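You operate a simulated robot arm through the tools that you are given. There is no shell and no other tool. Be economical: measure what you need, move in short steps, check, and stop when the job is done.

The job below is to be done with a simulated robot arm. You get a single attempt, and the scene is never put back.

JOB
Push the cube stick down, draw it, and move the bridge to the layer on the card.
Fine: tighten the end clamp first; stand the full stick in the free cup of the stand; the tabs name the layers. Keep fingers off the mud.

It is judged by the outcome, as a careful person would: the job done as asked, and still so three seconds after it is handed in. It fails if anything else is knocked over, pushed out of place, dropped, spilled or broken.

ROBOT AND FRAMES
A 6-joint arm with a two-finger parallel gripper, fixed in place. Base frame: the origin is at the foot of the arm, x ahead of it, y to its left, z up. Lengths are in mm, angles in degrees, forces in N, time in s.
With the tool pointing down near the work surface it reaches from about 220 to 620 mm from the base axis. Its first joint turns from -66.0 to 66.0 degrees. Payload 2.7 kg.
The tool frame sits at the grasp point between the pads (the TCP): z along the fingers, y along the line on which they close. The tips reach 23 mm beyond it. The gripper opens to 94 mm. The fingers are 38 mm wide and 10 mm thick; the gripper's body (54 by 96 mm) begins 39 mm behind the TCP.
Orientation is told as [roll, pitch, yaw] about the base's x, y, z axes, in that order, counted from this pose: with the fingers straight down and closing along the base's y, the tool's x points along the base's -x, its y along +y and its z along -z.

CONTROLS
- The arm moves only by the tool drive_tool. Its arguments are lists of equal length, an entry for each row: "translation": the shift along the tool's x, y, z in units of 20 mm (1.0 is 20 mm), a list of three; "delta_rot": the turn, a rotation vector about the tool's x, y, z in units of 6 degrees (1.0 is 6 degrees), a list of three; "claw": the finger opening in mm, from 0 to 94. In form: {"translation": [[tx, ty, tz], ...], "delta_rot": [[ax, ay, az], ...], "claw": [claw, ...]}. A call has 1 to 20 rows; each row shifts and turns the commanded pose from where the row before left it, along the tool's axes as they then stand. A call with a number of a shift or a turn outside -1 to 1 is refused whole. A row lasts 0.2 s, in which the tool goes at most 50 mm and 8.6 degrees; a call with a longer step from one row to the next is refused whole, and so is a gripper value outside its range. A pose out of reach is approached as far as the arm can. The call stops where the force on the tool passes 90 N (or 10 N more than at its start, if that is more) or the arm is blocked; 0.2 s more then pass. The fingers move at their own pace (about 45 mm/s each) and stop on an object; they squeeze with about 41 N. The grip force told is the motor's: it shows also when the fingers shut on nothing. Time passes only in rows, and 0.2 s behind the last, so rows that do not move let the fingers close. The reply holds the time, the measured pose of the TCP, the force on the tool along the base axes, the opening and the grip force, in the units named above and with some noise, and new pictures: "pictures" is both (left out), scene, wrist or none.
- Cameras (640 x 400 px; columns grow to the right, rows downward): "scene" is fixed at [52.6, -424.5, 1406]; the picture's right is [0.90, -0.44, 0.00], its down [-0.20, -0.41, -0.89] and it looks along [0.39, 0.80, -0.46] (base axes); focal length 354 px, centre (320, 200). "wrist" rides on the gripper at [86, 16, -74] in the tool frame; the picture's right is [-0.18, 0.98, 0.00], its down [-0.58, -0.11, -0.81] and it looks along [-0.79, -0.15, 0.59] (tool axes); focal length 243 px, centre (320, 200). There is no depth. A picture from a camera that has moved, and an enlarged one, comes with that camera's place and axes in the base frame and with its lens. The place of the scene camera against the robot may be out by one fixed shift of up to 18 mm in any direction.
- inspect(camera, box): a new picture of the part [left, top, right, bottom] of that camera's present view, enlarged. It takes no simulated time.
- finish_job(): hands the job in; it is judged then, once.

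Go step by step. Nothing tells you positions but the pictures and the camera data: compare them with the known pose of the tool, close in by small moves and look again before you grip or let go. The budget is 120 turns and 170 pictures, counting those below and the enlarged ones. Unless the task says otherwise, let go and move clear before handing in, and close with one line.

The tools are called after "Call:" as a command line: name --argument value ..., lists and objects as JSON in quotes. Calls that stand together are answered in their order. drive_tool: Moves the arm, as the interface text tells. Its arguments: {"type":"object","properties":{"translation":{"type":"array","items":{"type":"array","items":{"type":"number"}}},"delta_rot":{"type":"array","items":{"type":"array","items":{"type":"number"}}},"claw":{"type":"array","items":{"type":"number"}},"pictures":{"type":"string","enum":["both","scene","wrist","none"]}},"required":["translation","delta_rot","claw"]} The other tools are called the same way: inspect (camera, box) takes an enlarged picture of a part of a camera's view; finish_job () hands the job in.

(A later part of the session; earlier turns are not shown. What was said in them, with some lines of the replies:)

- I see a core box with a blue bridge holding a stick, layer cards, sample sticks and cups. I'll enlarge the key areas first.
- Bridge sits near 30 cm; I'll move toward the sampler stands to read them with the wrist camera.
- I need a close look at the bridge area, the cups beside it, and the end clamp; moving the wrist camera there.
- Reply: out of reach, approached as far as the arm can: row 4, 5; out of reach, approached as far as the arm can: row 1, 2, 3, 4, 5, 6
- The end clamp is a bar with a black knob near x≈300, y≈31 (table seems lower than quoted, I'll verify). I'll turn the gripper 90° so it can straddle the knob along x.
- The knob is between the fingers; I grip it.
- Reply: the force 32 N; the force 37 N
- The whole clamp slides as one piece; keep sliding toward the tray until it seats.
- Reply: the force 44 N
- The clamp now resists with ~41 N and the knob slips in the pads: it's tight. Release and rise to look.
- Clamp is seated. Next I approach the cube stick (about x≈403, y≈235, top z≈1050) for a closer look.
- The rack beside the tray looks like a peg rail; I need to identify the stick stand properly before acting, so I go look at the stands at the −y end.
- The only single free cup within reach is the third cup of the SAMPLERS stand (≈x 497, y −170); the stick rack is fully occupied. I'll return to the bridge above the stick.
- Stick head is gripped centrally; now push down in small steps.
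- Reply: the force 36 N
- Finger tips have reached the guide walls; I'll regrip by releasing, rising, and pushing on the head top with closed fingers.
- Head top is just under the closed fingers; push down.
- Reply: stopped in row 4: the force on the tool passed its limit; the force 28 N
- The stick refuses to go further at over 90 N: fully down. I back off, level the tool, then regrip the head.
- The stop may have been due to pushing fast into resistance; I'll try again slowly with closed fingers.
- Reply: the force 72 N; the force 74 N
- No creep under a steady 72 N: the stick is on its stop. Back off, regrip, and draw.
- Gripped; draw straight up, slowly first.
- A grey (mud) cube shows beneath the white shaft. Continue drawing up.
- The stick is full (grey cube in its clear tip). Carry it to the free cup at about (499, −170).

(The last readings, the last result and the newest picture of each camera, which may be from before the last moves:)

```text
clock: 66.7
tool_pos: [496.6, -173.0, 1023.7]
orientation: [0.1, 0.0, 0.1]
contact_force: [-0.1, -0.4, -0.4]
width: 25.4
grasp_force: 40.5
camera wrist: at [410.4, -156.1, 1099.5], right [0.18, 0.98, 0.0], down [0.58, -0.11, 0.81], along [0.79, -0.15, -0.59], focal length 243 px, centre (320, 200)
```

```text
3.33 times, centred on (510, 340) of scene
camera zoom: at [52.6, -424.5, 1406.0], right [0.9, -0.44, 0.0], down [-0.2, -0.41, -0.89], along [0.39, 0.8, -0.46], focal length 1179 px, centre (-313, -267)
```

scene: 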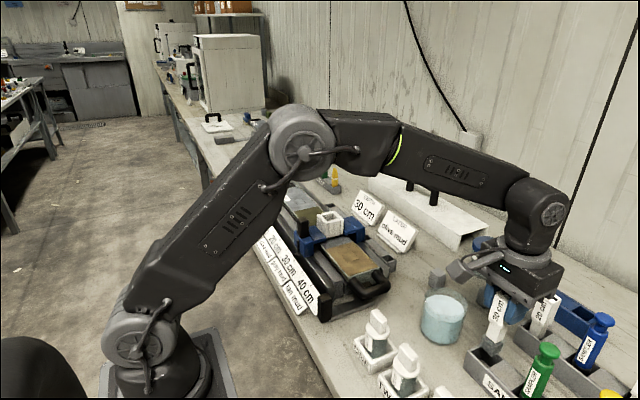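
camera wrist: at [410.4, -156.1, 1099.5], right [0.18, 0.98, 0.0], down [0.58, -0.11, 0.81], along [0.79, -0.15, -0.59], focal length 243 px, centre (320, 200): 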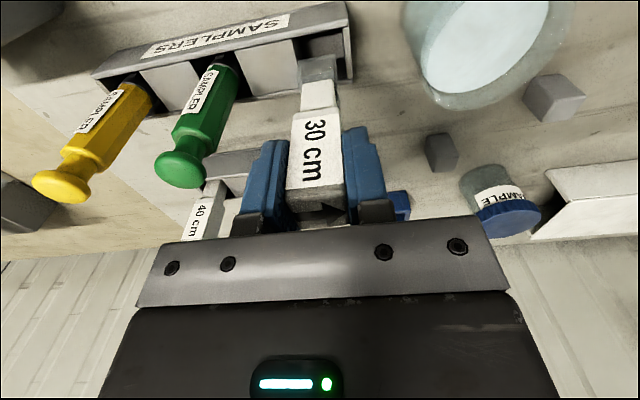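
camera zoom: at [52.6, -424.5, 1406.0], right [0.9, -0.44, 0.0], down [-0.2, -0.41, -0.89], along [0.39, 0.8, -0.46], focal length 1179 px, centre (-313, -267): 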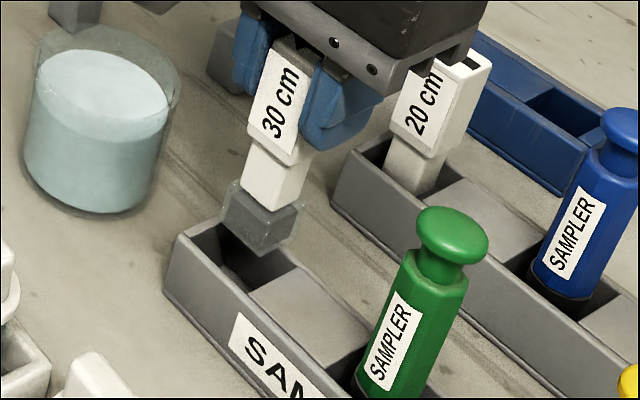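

Call:
drive_tool --translation '[[0.1, 0.13, 0], [0, 0, 0.6], [0, 0, 0.5], [0, 0, 0]]' --delta_rot '[[0, 0, 0], [0, 0, 0], [0, 0, 0], [0, 0, 0]]' --claw '[15, 15, 15, 15]' --pictures "wrist"

Call:
inspect --camera "wrist" --box '[200, 0, 440, 150]'

Call:
inspect --camera "scene" --box '[450, 280, 570, 400]'

```text
clock: 67.7
tool_pos: [494.3, -167.7, 1000.7]
orientation: [0.2, 0.1, 0.1]
contact_force: [-0.7, 0.5, -1.0]
width: 25.2
grasp_force: 40.6
camera wrist: at [407.8, -153.9, 1077.0], right [0.18, 0.98, 0.0], down [0.58, -0.11, 0.81], along [0.79, -0.15, -0.59], focal length 243 px, centre (320, 200)
```

wrist: 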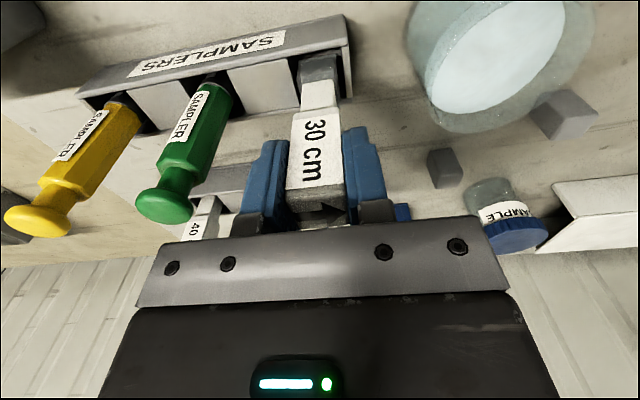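

```text
2.67 times, centred on (320, 75) of wrist
camera zoom: at [407.8, -153.9, 1077.0], right [0.18, 0.98, 0.0], down [0.58, -0.11, 0.81], along [0.79, -0.15, -0.59], focal length 647 px, centre (320, 533)
```

zoom: 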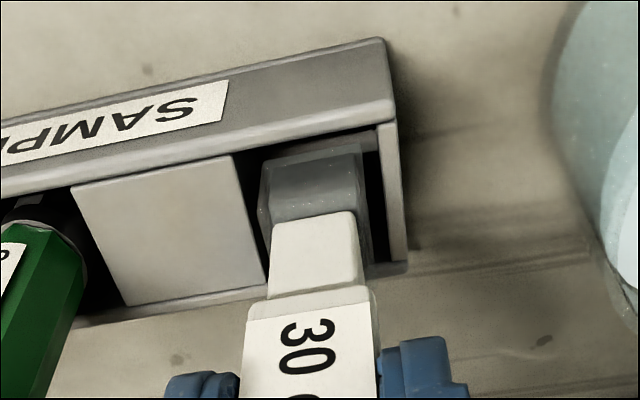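

```text
3.33 times, centred on (510, 340) of scene
camera zoom: at [52.6, -424.5, 1406.0], right [0.9, -0.44, 0.0], down [-0.2, -0.41, -0.89], along [0.39, 0.8, -0.46], focal length 1179 px, centre (-313, -267)
```

zoom: 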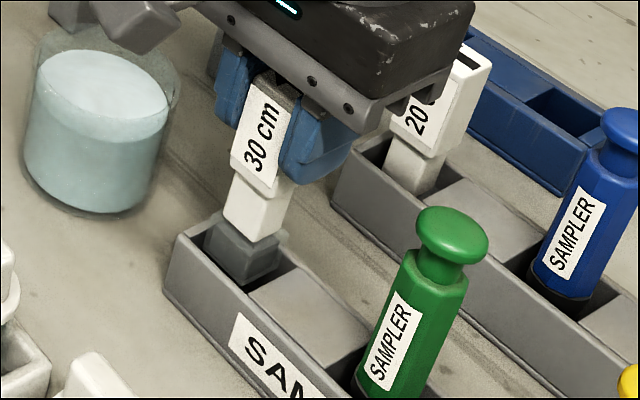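

Call:
drive_tool --translation '[[0, 0, 0.3], [0, 0, 0.3], [0, 0, 0.2], [0, 0, 0]]' --delta_rot '[[0, 0, 0], [0, 0, 0], [0, 0, 0], [0, 0, 0]]' --claw '[15, 15, 15, 15]' --pictures "none"

Call:
inspect --camera "wrist" --box '[200, 0, 440, 150]'

```text
clock: 68.7
tool_pos: [493.7, -169.7, 985.1]
orientation: [0.2, 0.0, 0.1]
contact_force: [-0.3, -0.1, 0.2]
width: 25.4
grasp_force: 40.7
```

```text
2.67 times, centred on (320, 75) of wrist
camera zoom: at [407.5, -154.2, 1060.7], right [0.18, 0.98, 0.0], down [0.58, -0.11, 0.81], along [0.79, -0.15, -0.59], focal length 647 px, centre (320, 533)
```

zoom: 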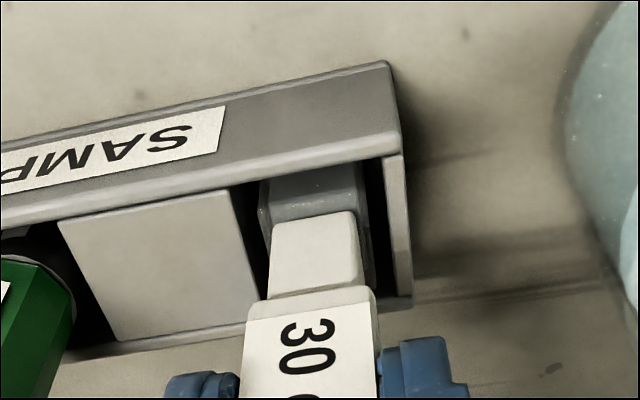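

Tip is inside the cup without contact; lower until it rests.

Call:
drive_tool --translation '[[0, 0, 0.15], [0, 0, 0.15], [0, 0, 0.15], [0, 0, 0]]' --delta_rot '[[0, 0, 0], [0, 0, 0], [0, 0, 0], [0, 0, 0]]' --claw '[15, 15, 15, 15]' --pictures "none"

```text
clock: 69.7
tool_pos: [494.3, -169.4, 975.0]
orientation: [0.2, 0.1, 0.1]
contact_force: [-0.5, -0.3, -0.3]
width: 25.3
grasp_force: 41.6
```

Call:
drive_tool --translation '[[0, 0, 0.1], [0, 0, 0.1], [0, 0, 0]]' --delta_rot '[[0, 0, 0], [0, 0, 0], [0, 0, 0]]' --claw '[15, 15, 15]' --pictures "none"

Call:
inspect --camera "scene" --box '[450, 280, 570, 400]'

```text
clock: 70.5
tool_pos: [495.6, -170.2, 971.4]
orientation: [0.2, 0.2, 0.1]
contact_force: [0.2, -0.2, 0.0]
width: 25.3
grasp_force: 41.0
```

```text
3.33 times, centred on (510, 340) of scene
camera zoom: at [52.6, -424.5, 1406.0], right [0.9, -0.44, 0.0], down [-0.2, -0.41, -0.89], along [0.39, 0.8, -0.46], focal length 1179 px, centre (-313, -267)
```

zoom: 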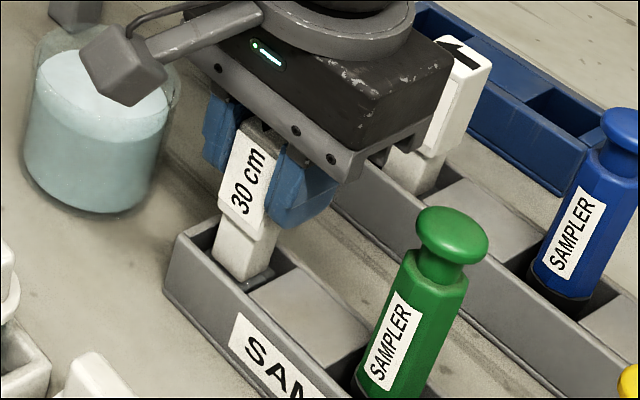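

Call:
drive_tool --translation '[[0, 0, 0.1], [0, 0, 0.1], [0, 0, 0.1], [0, 0, 0]]' --delta_rot '[[0, 0, 0], [0, 0, 0], [0, 0, 0], [0, 0, 0]]' --claw '[15, 15, 15, 15]' --pictures "none"

```text
clock: 71.5
tool_pos: [495.2, -168.7, 967.4]
orientation: [0.1, -0.1, 0.1]
contact_force: [-3.0, 2.6, 12.3]
width: 25.1
grasp_force: 41.4
```

It rests on the cup floor (12 N). Release and rise.

Call:
drive_tool --translation '[[0, 0, -0.05], [0, 0, 0], [0, 0, 0], [0, 0, -0.5], [0, 0, -1], [0, 0, -1], [0, 0, -1], [0, 0, -1], [0, 0, -1], [0, 0, -1], [0, 0, -1], [0, 0, -1], [0, 0, 0]]' --delta_rot '[[0, 0, 0], [0, 0, 0], [0, 0, 0], [0, 0, 0], [0, 0, 0], [0, 0, 0], [0, 0, 0], [0, 0, 0], [0, 0, 0], [0, 0, 0], [0, 0, 0], [0, 0, 0], [0, 0, 0]]' --claw '[30, 45, 60, 60, 60, 60, 60, 60, 60, 60, 60, 60, 60]'

Call:
inspect --camera "scene" --box '[450, 280, 570, 400]'

```text
clock: 74.3
tool_pos: [494.4, -170.1, 1139.1]
orientation: [0.1, 0.0, 0.0]
contact_force: [-0.7, -0.1, -0.5]
width: 59.9
grasp_force: 0.1
camera wrist: at [407.9, -154.8, 1214.0], right [0.18, 0.98, 0.0], down [0.58, -0.11, 0.81], along [0.79, -0.15, -0.59], focal length 243 px, centre (320, 200)
```

scene: 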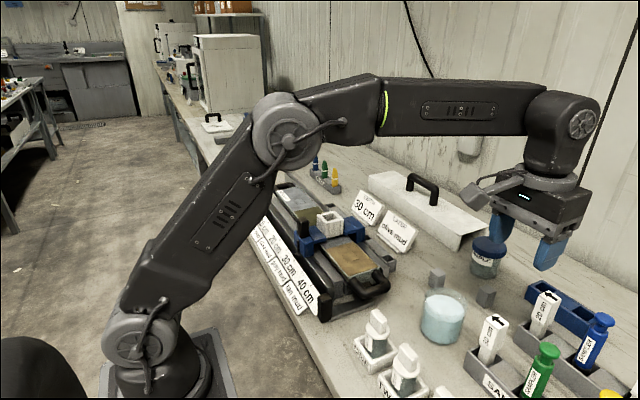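
wrist: 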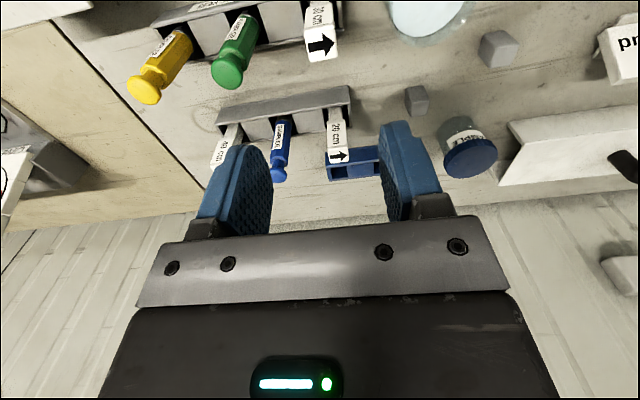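

```text
3.33 times, centred on (510, 340) of scene
camera zoom: at [52.6, -424.5, 1406.0], right [0.9, -0.44, 0.0], down [-0.2, -0.41, -0.89], along [0.39, 0.8, -0.46], focal length 1179 px, centre (-313, -267)
```

zoom: 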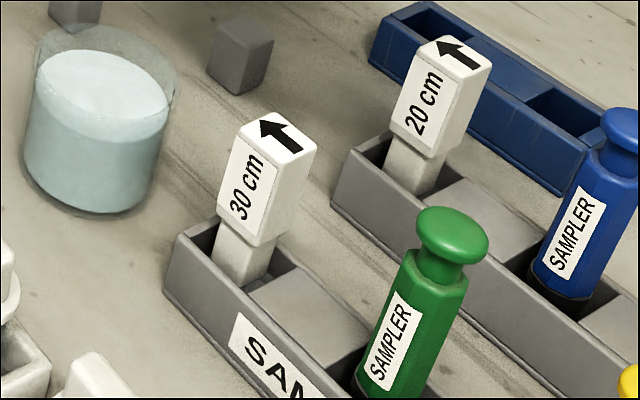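

The full stick stands upright beside the others. Now for the bridge knob (about x≈333, y≈242, top z≈980).

Call:
drive_tool --translation '[[0.45, 1, 0], [0.45, 1, 0], [0.45, 1, 0], [0.45, 1, 0], [0.45, 1, 0], [0.45, 1, 0], [0.45, 1, 0], [0.45, 1, 0], [0.45, 1, 0], [0.45, 1, 0], [0.45, 1, 0], [0.45, 1, 0], [0.45, 1, 0], [0.45, 1, 0], [0.45, 1, 0], [0.45, 1, 0], [0.45, 1, 0], [0.45, 1, 0], [0, 1, 0], [0, 0.6, 0]]' --delta_rot '[[0, 0, 0], [0, 0, 0], [0, 0, 0], [0, 0, 0], [0, 0, 0], [0, 0, 0], [0, 0, 0], [0, 0, 0], [0, 0, 0], [0, 0, 0], [0, 0, 0], [0, 0, 0], [0, 0, 0], [0, 0, 0], [0, 0, 0], [0, 0, 0], [0, 0, 0], [0, 0, 0], [0, 0, 0], [0, 0, 0]]' --claw '[70, 70, 70, 70, 70, 70, 70, 70, 70, 70, 70, 70, 70, 70, 70, 70, 70, 70, 70, 70]'

Call:
inspect --camera "wrist" --box '[160, 0, 520, 200]'

Call:
inspect --camera "scene" --box '[240, 190, 360, 300]'

```text
clock: 78.5
tool_pos: [330.3, 221.9, 1137.2]
orientation: [0.1, 0.0, 0.1]
contact_force: [-0.1, 0.5, 0.3]
width: 70.2
grasp_force: 0.1
camera wrist: at [244.1, 236.8, 1212.8], right [0.18, 0.98, 0.0], down [0.58, -0.11, 0.81], along [0.79, -0.15, -0.59], focal length 243 px, centre (320, 200)
```

scene: 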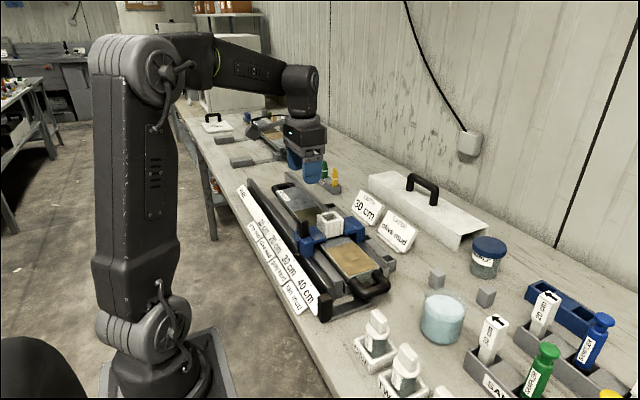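
wrist: 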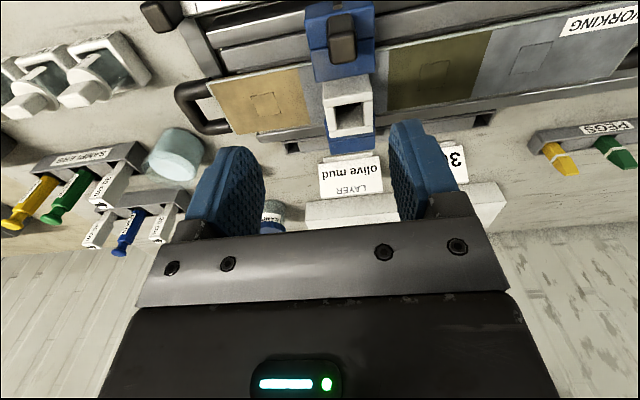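

```text
1.78 times, centred on (340, 100) of wrist
camera zoom: at [244.1, 236.8, 1212.8], right [0.18, 0.98, 0.0], down [0.58, -0.11, 0.81], along [0.79, -0.15, -0.59], focal length 431 px, centre (284, 378)
```

zoom: 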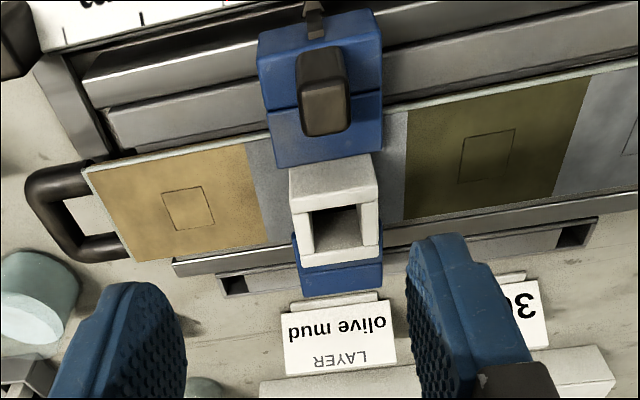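

```text
3.64 times, centred on (300, 245) of scene
camera zoom: at [52.6, -424.5, 1406.0], right [0.9, -0.44, 0.0], down [-0.2, -0.41, -0.89], along [0.39, 0.8, -0.46], focal length 1286 px, centre (393, 36)
```

zoom: 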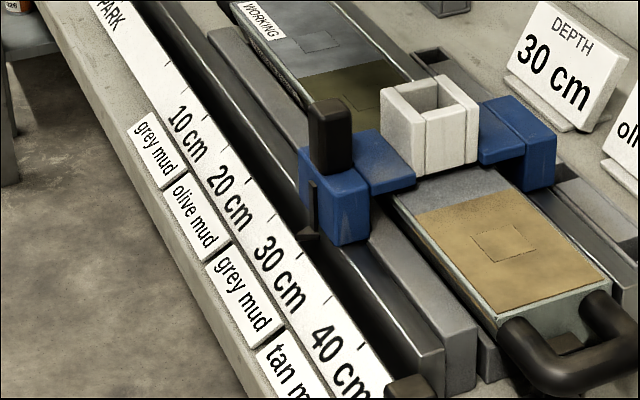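

Marks and scale agree: 30 cm is at y≈240, 20 cm/olive at y≈340, so the bridge must move +100 mm. Lower over the knob.

Call:
drive_tool --translation '[[0, 0.9, 0], [0, 0, 1], [0, 0, 1], [0, 0, 1], [0, 0, 1], [0, 0, 1], [0, 0, 0]]' --delta_rot '[[0, 0, 0], [0, 0, 0], [0, 0, 0], [0, 0, 0], [0, 0, 0], [0, 0, 0], [0, 0, 0]]' --claw '[70, 70, 70, 70, 70, 70, 70]'

Call:
inspect --camera "scene" --box '[260, 160, 380, 270]'

```text
clock: 80.1
tool_pos: [331.5, 239.1, 1037.6]
orientation: [0.1, 0.0, 0.1]
contact_force: [-0.3, -0.1, 0.0]
width: 69.9
grasp_force: 0.0
camera wrist: at [245.1, 254.7, 1113.9], right [0.18, 0.98, 0.0], down [0.58, -0.11, 0.81], along [0.79, -0.15, -0.59], focal length 243 px, centre (320, 200)
```

scene: 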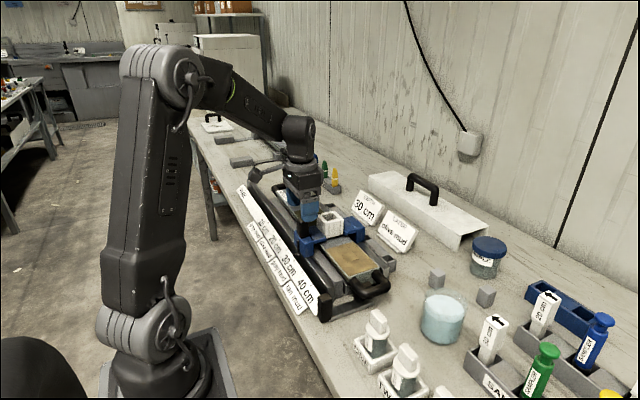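
wrist: 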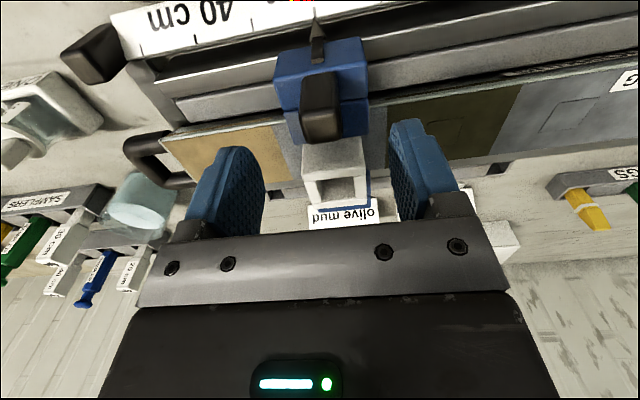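

```text
3.64 times, centred on (320, 215) of scene
camera zoom: at [52.6, -424.5, 1406.0], right [0.9, -0.44, 0.0], down [-0.2, -0.41, -0.89], along [0.39, 0.8, -0.46], focal length 1286 px, centre (320, 146)
```

zoom: 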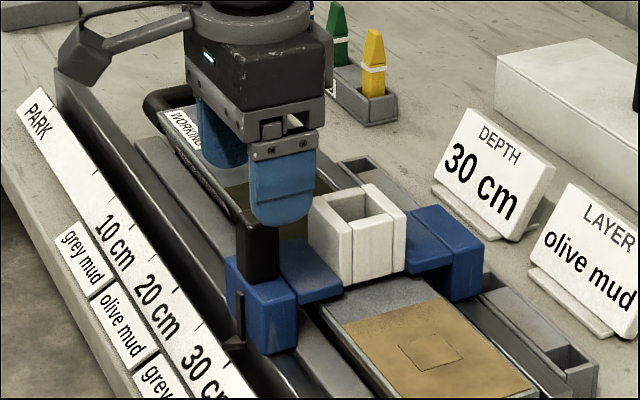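

Call:
drive_tool --translation '[[0, 0, 0.8], [0, 0, 0.6], [0, 0, 0]]' --delta_rot '[[0, 0, 0], [0, 0, 0], [0, 0, 0]]' --claw '[70, 70, 70]' --pictures "wrist"

Call:
inspect --camera "scene" --box '[260, 160, 380, 270]'

```text
clock: 80.9
tool_pos: [332.2, 239.8, 1010.6]
orientation: [0.1, -0.1, 0.1]
contact_force: [0.0, -0.7, 0.2]
width: 70.2
grasp_force: 0.0
camera wrist: at [246.1, 254.8, 1086.2], right [0.18, 0.98, 0.0], down [0.58, -0.11, 0.81], along [0.79, -0.15, -0.59], focal length 243 px, centre (320, 200)
```

wrist: 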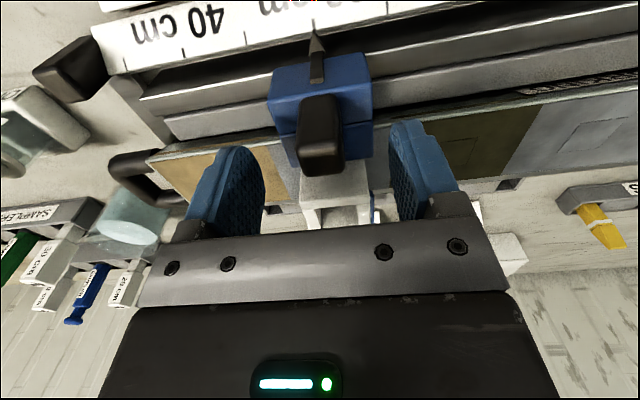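

```text
3.64 times, centred on (320, 215) of scene
camera zoom: at [52.6, -424.5, 1406.0], right [0.9, -0.44, 0.0], down [-0.2, -0.41, -0.89], along [0.39, 0.8, -0.46], focal length 1286 px, centre (320, 146)
```

zoom: 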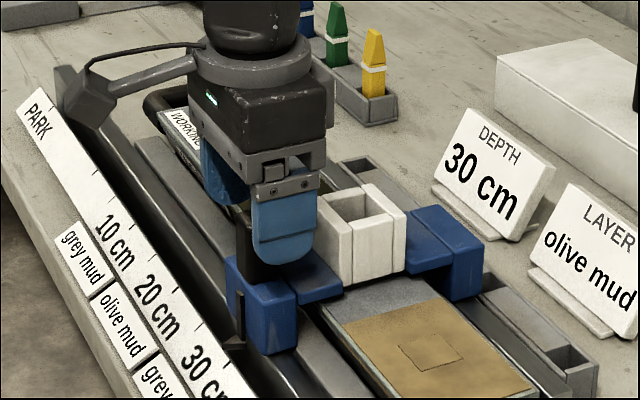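

Call:
drive_tool --translation '[[0.45, 0, 0], [0, 0, 0.6], [0, 0, 0.3], [0, 0, 0]]' --delta_rot '[[0, 0, 0], [0, 0, 0], [0, 0, 0], [0, 0, 0]]' --claw '[70, 70, 70, 70]' --pictures "wrist"

Call:
inspect --camera "scene" --box '[260, 160, 380, 270]'

```text
clock: 81.9
tool_pos: [324.0, 241.7, 991.3]
orientation: [-0.1, 0.0, 0.1]
contact_force: [-0.1, -0.5, 0.0]
width: 70.2
grasp_force: 0.0
camera wrist: at [236.6, 255.4, 1067.4], right [0.18, 0.98, 0.0], down [0.58, -0.11, 0.81], along [0.79, -0.15, -0.59], focal length 243 px, centre (320, 200)
```

wrist: 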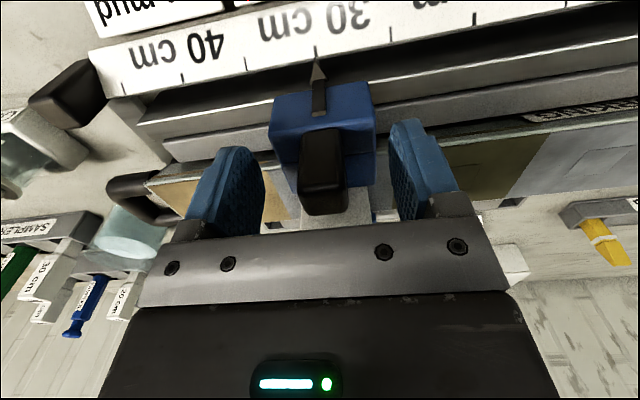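

```text
3.64 times, centred on (320, 215) of scene
camera zoom: at [52.6, -424.5, 1406.0], right [0.9, -0.44, 0.0], down [-0.2, -0.41, -0.89], along [0.39, 0.8, -0.46], focal length 1286 px, centre (320, 146)
```

zoom: 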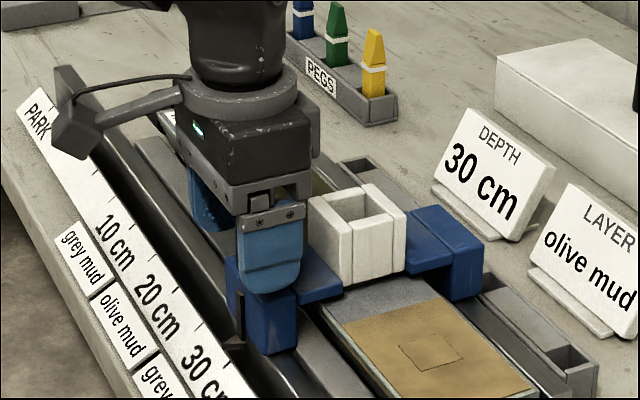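

Pointer exactly on the 30 cm tick; the knob is between the fingers. Grip it.

Call:
drive_tool --translation '[[0, 0, 0], [0, 0, 0], [0, 0, 0], [0, 0, 0]]' --delta_rot '[[0, 0, 0], [0, 0, 0], [0, 0, 0], [0, 0, 0]]' --claw '[10, 10, 10, 10]' --pictures "wrist"

```text
clock: 82.9
tool_pos: [323.2, 239.3, 991.3]
orientation: [0.0, 0.0, 0.2]
contact_force: [0.1, -0.4, 0.0]
width: 23.9
grasp_force: 45.1
camera wrist: at [236.7, 255.4, 1067.6], right [0.18, 0.98, 0.0], down [0.58, -0.11, 0.81], along [0.79, -0.15, -0.59], focal length 243 px, centre (320, 200)
```

wrist: 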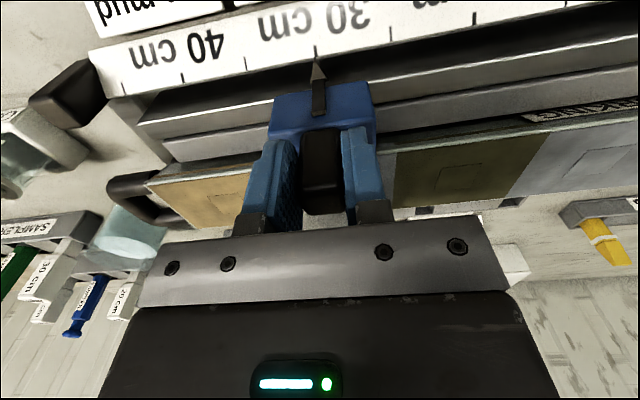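

Call:
drive_tool --translation '[[0, 0.1, 0], [0, 0.2, 0], [0, 0.3, 0], [0, 0.3, 0], [0, 0.3, 0], [0, 0, 0]]' --delta_rot '[[0, 0, 0], [0, 0, 0], [0, 0, 0], [0, 0, 0], [0, 0, 0], [0, 0, 0]]' --claw '[10, 10, 10, 10, 10, 10]'

```text
clock: 84.3
tool_pos: [324.4, 264.1, 992.0]
orientation: [0.0, -0.1, 0.2]
contact_force: [6.6, -0.4, -3.7]
width: 23.8
grasp_force: 45.6
camera wrist: at [236.7, 279.5, 1067.6], right [0.18, 0.98, 0.0], down [0.58, -0.11, 0.81], along [0.79, -0.15, -0.59], focal length 243 px, centre (320, 200)
```

scene: 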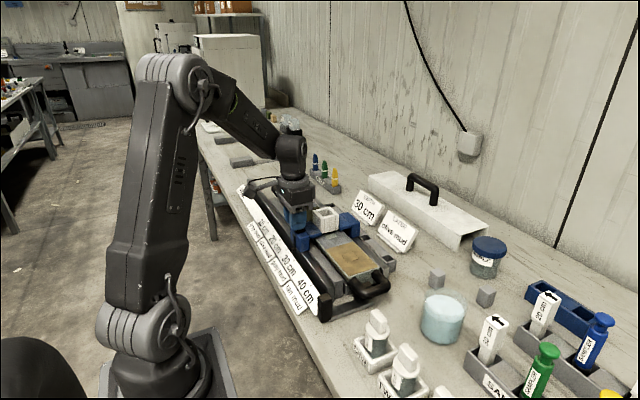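
wrist: 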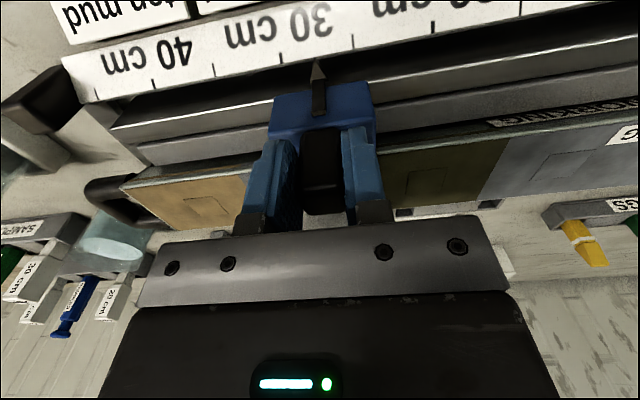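

Call:
drive_tool --translation '[[0, 0.3, 0], [0, 0.3, 0], [0, 0.3, 0], [0, 0.3, 0], [0, 0.3, 0], [0, 0.3, 0], [0, 0.3, 0], [0, 0.3, 0], [0, 0.3, 0], [0, 0.3, 0], [0, 0.3, 0], [0, 0.3, 0], [0, 0, 0]]' --delta_rot '[[0, 0, 0], [0, 0, 0], [0, 0, 0], [0, 0, 0], [0, 0, 0], [0, 0, 0], [0, 0, 0], [0, 0, 0], [0, 0, 0], [0, 0, 0], [0, 0, 0], [0, 0, 0], [0, 0, 0]]' --claw '[10, 10, 10, 10, 10, 10, 10, 10, 10, 10, 10, 10, 10]'

Call:
inspect --camera "wrist" --box '[200, 0, 440, 150]'

```text
clock: 87.1
tool_pos: [324.1, 336.9, 991.2]
orientation: [0.1, 0.0, 0.0]
contact_force: [14.3, 3.6, -14.6]
width: 24.0
grasp_force: 45.1
camera wrist: at [236.7, 352.1, 1067.7], right [0.18, 0.98, 0.0], down [0.58, -0.11, 0.81], along [0.79, -0.15, -0.59], focal length 243 px, centre (320, 200)
```

scene: 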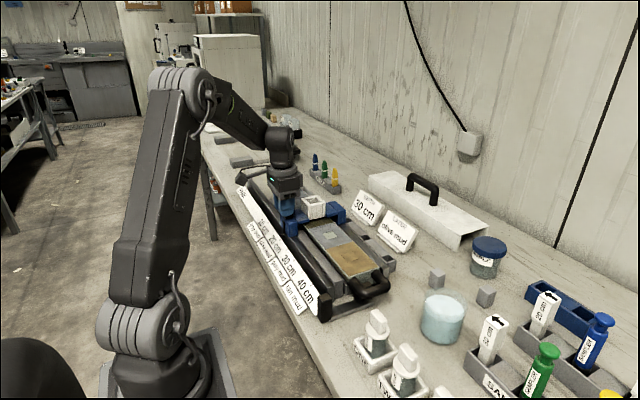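
wrist: 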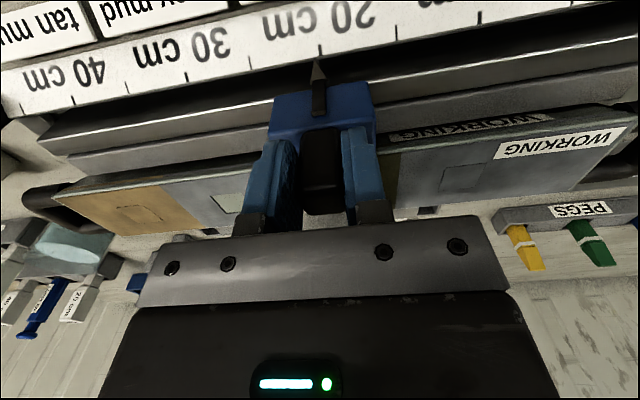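

```text
2.67 times, centred on (320, 75) of wrist
camera zoom: at [236.7, 352.1, 1067.7], right [0.18, 0.98, 0.0], down [0.58, -0.11, 0.81], along [0.79, -0.15, -0.59], focal length 647 px, centre (320, 533)
```

zoom: 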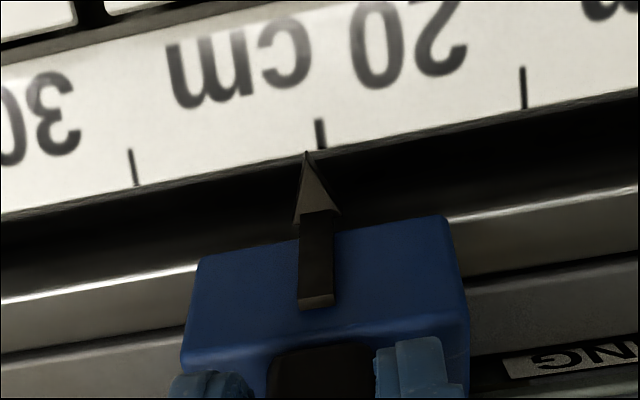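

About 3–4 mm short of the 20 cm tick; nudge.

Call:
drive_tool --translation '[[0, 0.17, 0], [0, 0, 0]]' --delta_rot '[[0, 0, 0], [0, 0, 0]]' --claw '[10, 10]' --pictures "none"

Call:
inspect --camera "wrist" --box '[200, 0, 440, 150]'

```text
clock: 87.7
tool_pos: [325.0, 339.4, 992.3]
orientation: [0.0, 0.2, 0.0]
contact_force: [14.4, -1.5, -17.8]
width: 23.8
grasp_force: 45.1
```

```text
2.67 times, centred on (320, 75) of wrist
camera zoom: at [236.7, 355.3, 1067.7], right [0.18, 0.98, 0.0], down [0.58, -0.11, 0.81], along [0.79, -0.15, -0.59], focal length 647 px, centre (320, 533)
```

zoom: 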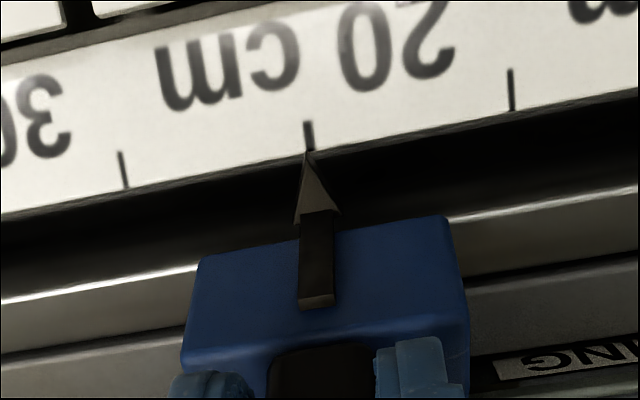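

Pointer sits on the 20 cm tick by the olive mud tab. Release and move clear.

Call:
drive_tool --translation '[[0, 0, 0], [0, 0, 0], [0, 0, 0], [0, 0, -0.5], [0, 0, -1], [0, 0, -1], [0, 0, -1], [0, 0, -1], [0, 0, -1], [0, 0, -1], [0, 0, -1], [0, 0, -1], [0, -1, -1], [0, -1, 0], [0, 0, 0]]' --delta_rot '[[0, 0, 0], [0, 0, 0], [0, 0, 0], [0, 0, 0], [0, 0, 0], [0, 0, 0], [0, 0, 0], [0, 0, 0], [0, 0, 0], [0, 0, 0], [0, 0, 0], [0, 0, 0], [0, 0, 0], [0, 0, 0], [0, 0, 0]]' --claw '[35, 50, 70, 70, 70, 70, 70, 70, 70, 70, 70, 70, 70, 70, 70]'

Call:
inspect --camera "scene" --box '[230, 170, 410, 330]'

Call:
inspect --camera "wrist" --box '[160, 0, 480, 200]'

```text
clock: 90.9
tool_pos: [324.9, 299.2, 1182.6]
orientation: [0.1, 0.0, 0.1]
contact_force: [0.6, -0.3, 0.1]
width: 69.7
grasp_force: 0.0
camera wrist: at [236.9, 315.0, 1258.6], right [0.18, 0.98, 0.0], down [0.58, -0.11, 0.81], along [0.79, -0.15, -0.59], focal length 243 px, centre (320, 200)
```

scene: 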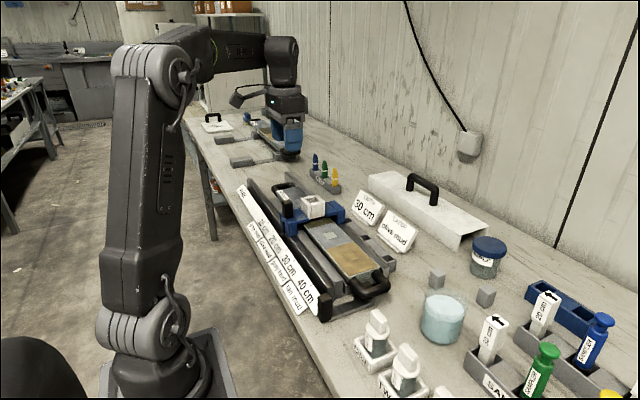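
wrist: 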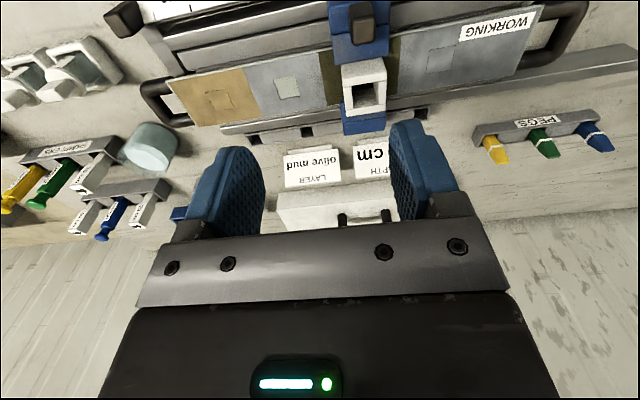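

```text
2.50 times, centred on (320, 250) of scene
camera zoom: at [52.6, -424.5, 1406.0], right [0.9, -0.44, 0.0], down [-0.2, -0.41, -0.89], along [0.39, 0.8, -0.46], focal length 884 px, centre (320, 75)
```

zoom: 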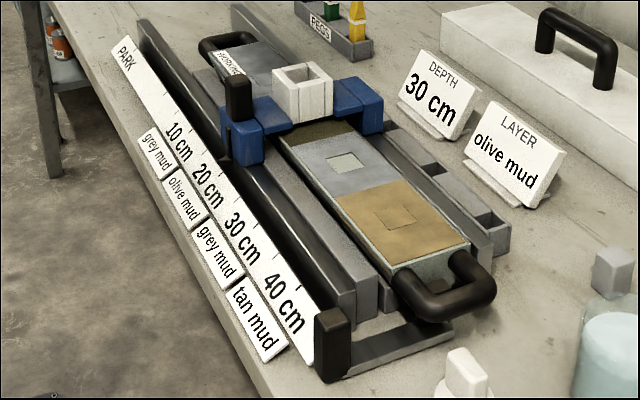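

```text
2.00 times, centred on (320, 100) of wrist
camera zoom: at [236.9, 315.0, 1258.6], right [0.18, 0.98, 0.0], down [0.58, -0.11, 0.81], along [0.79, -0.15, -0.59], focal length 485 px, centre (320, 400)
```

zoom: 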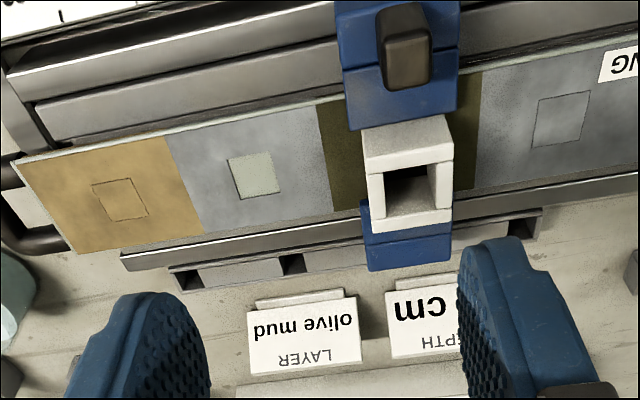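

The cube is gone from the grey square at 30 cm, the stick stands in its cup, the bridge is over the olive layer and the end clamp is still tight. I'm handing the job in.

Call:
finish_job

```text
The job is handed in.
```

The job is done and handed in. I tightened the end clamp, pushed the 30 cm stick down and drew it full, then stood it in the free cup of the SAMPLERS stand. The bridge is now at the olive mud tab (20 cm). I chose the SAMPLERS stand because the rack holding the 20 cm and 40 cm sticks had no free cup: a blue sampler is in its middle one.
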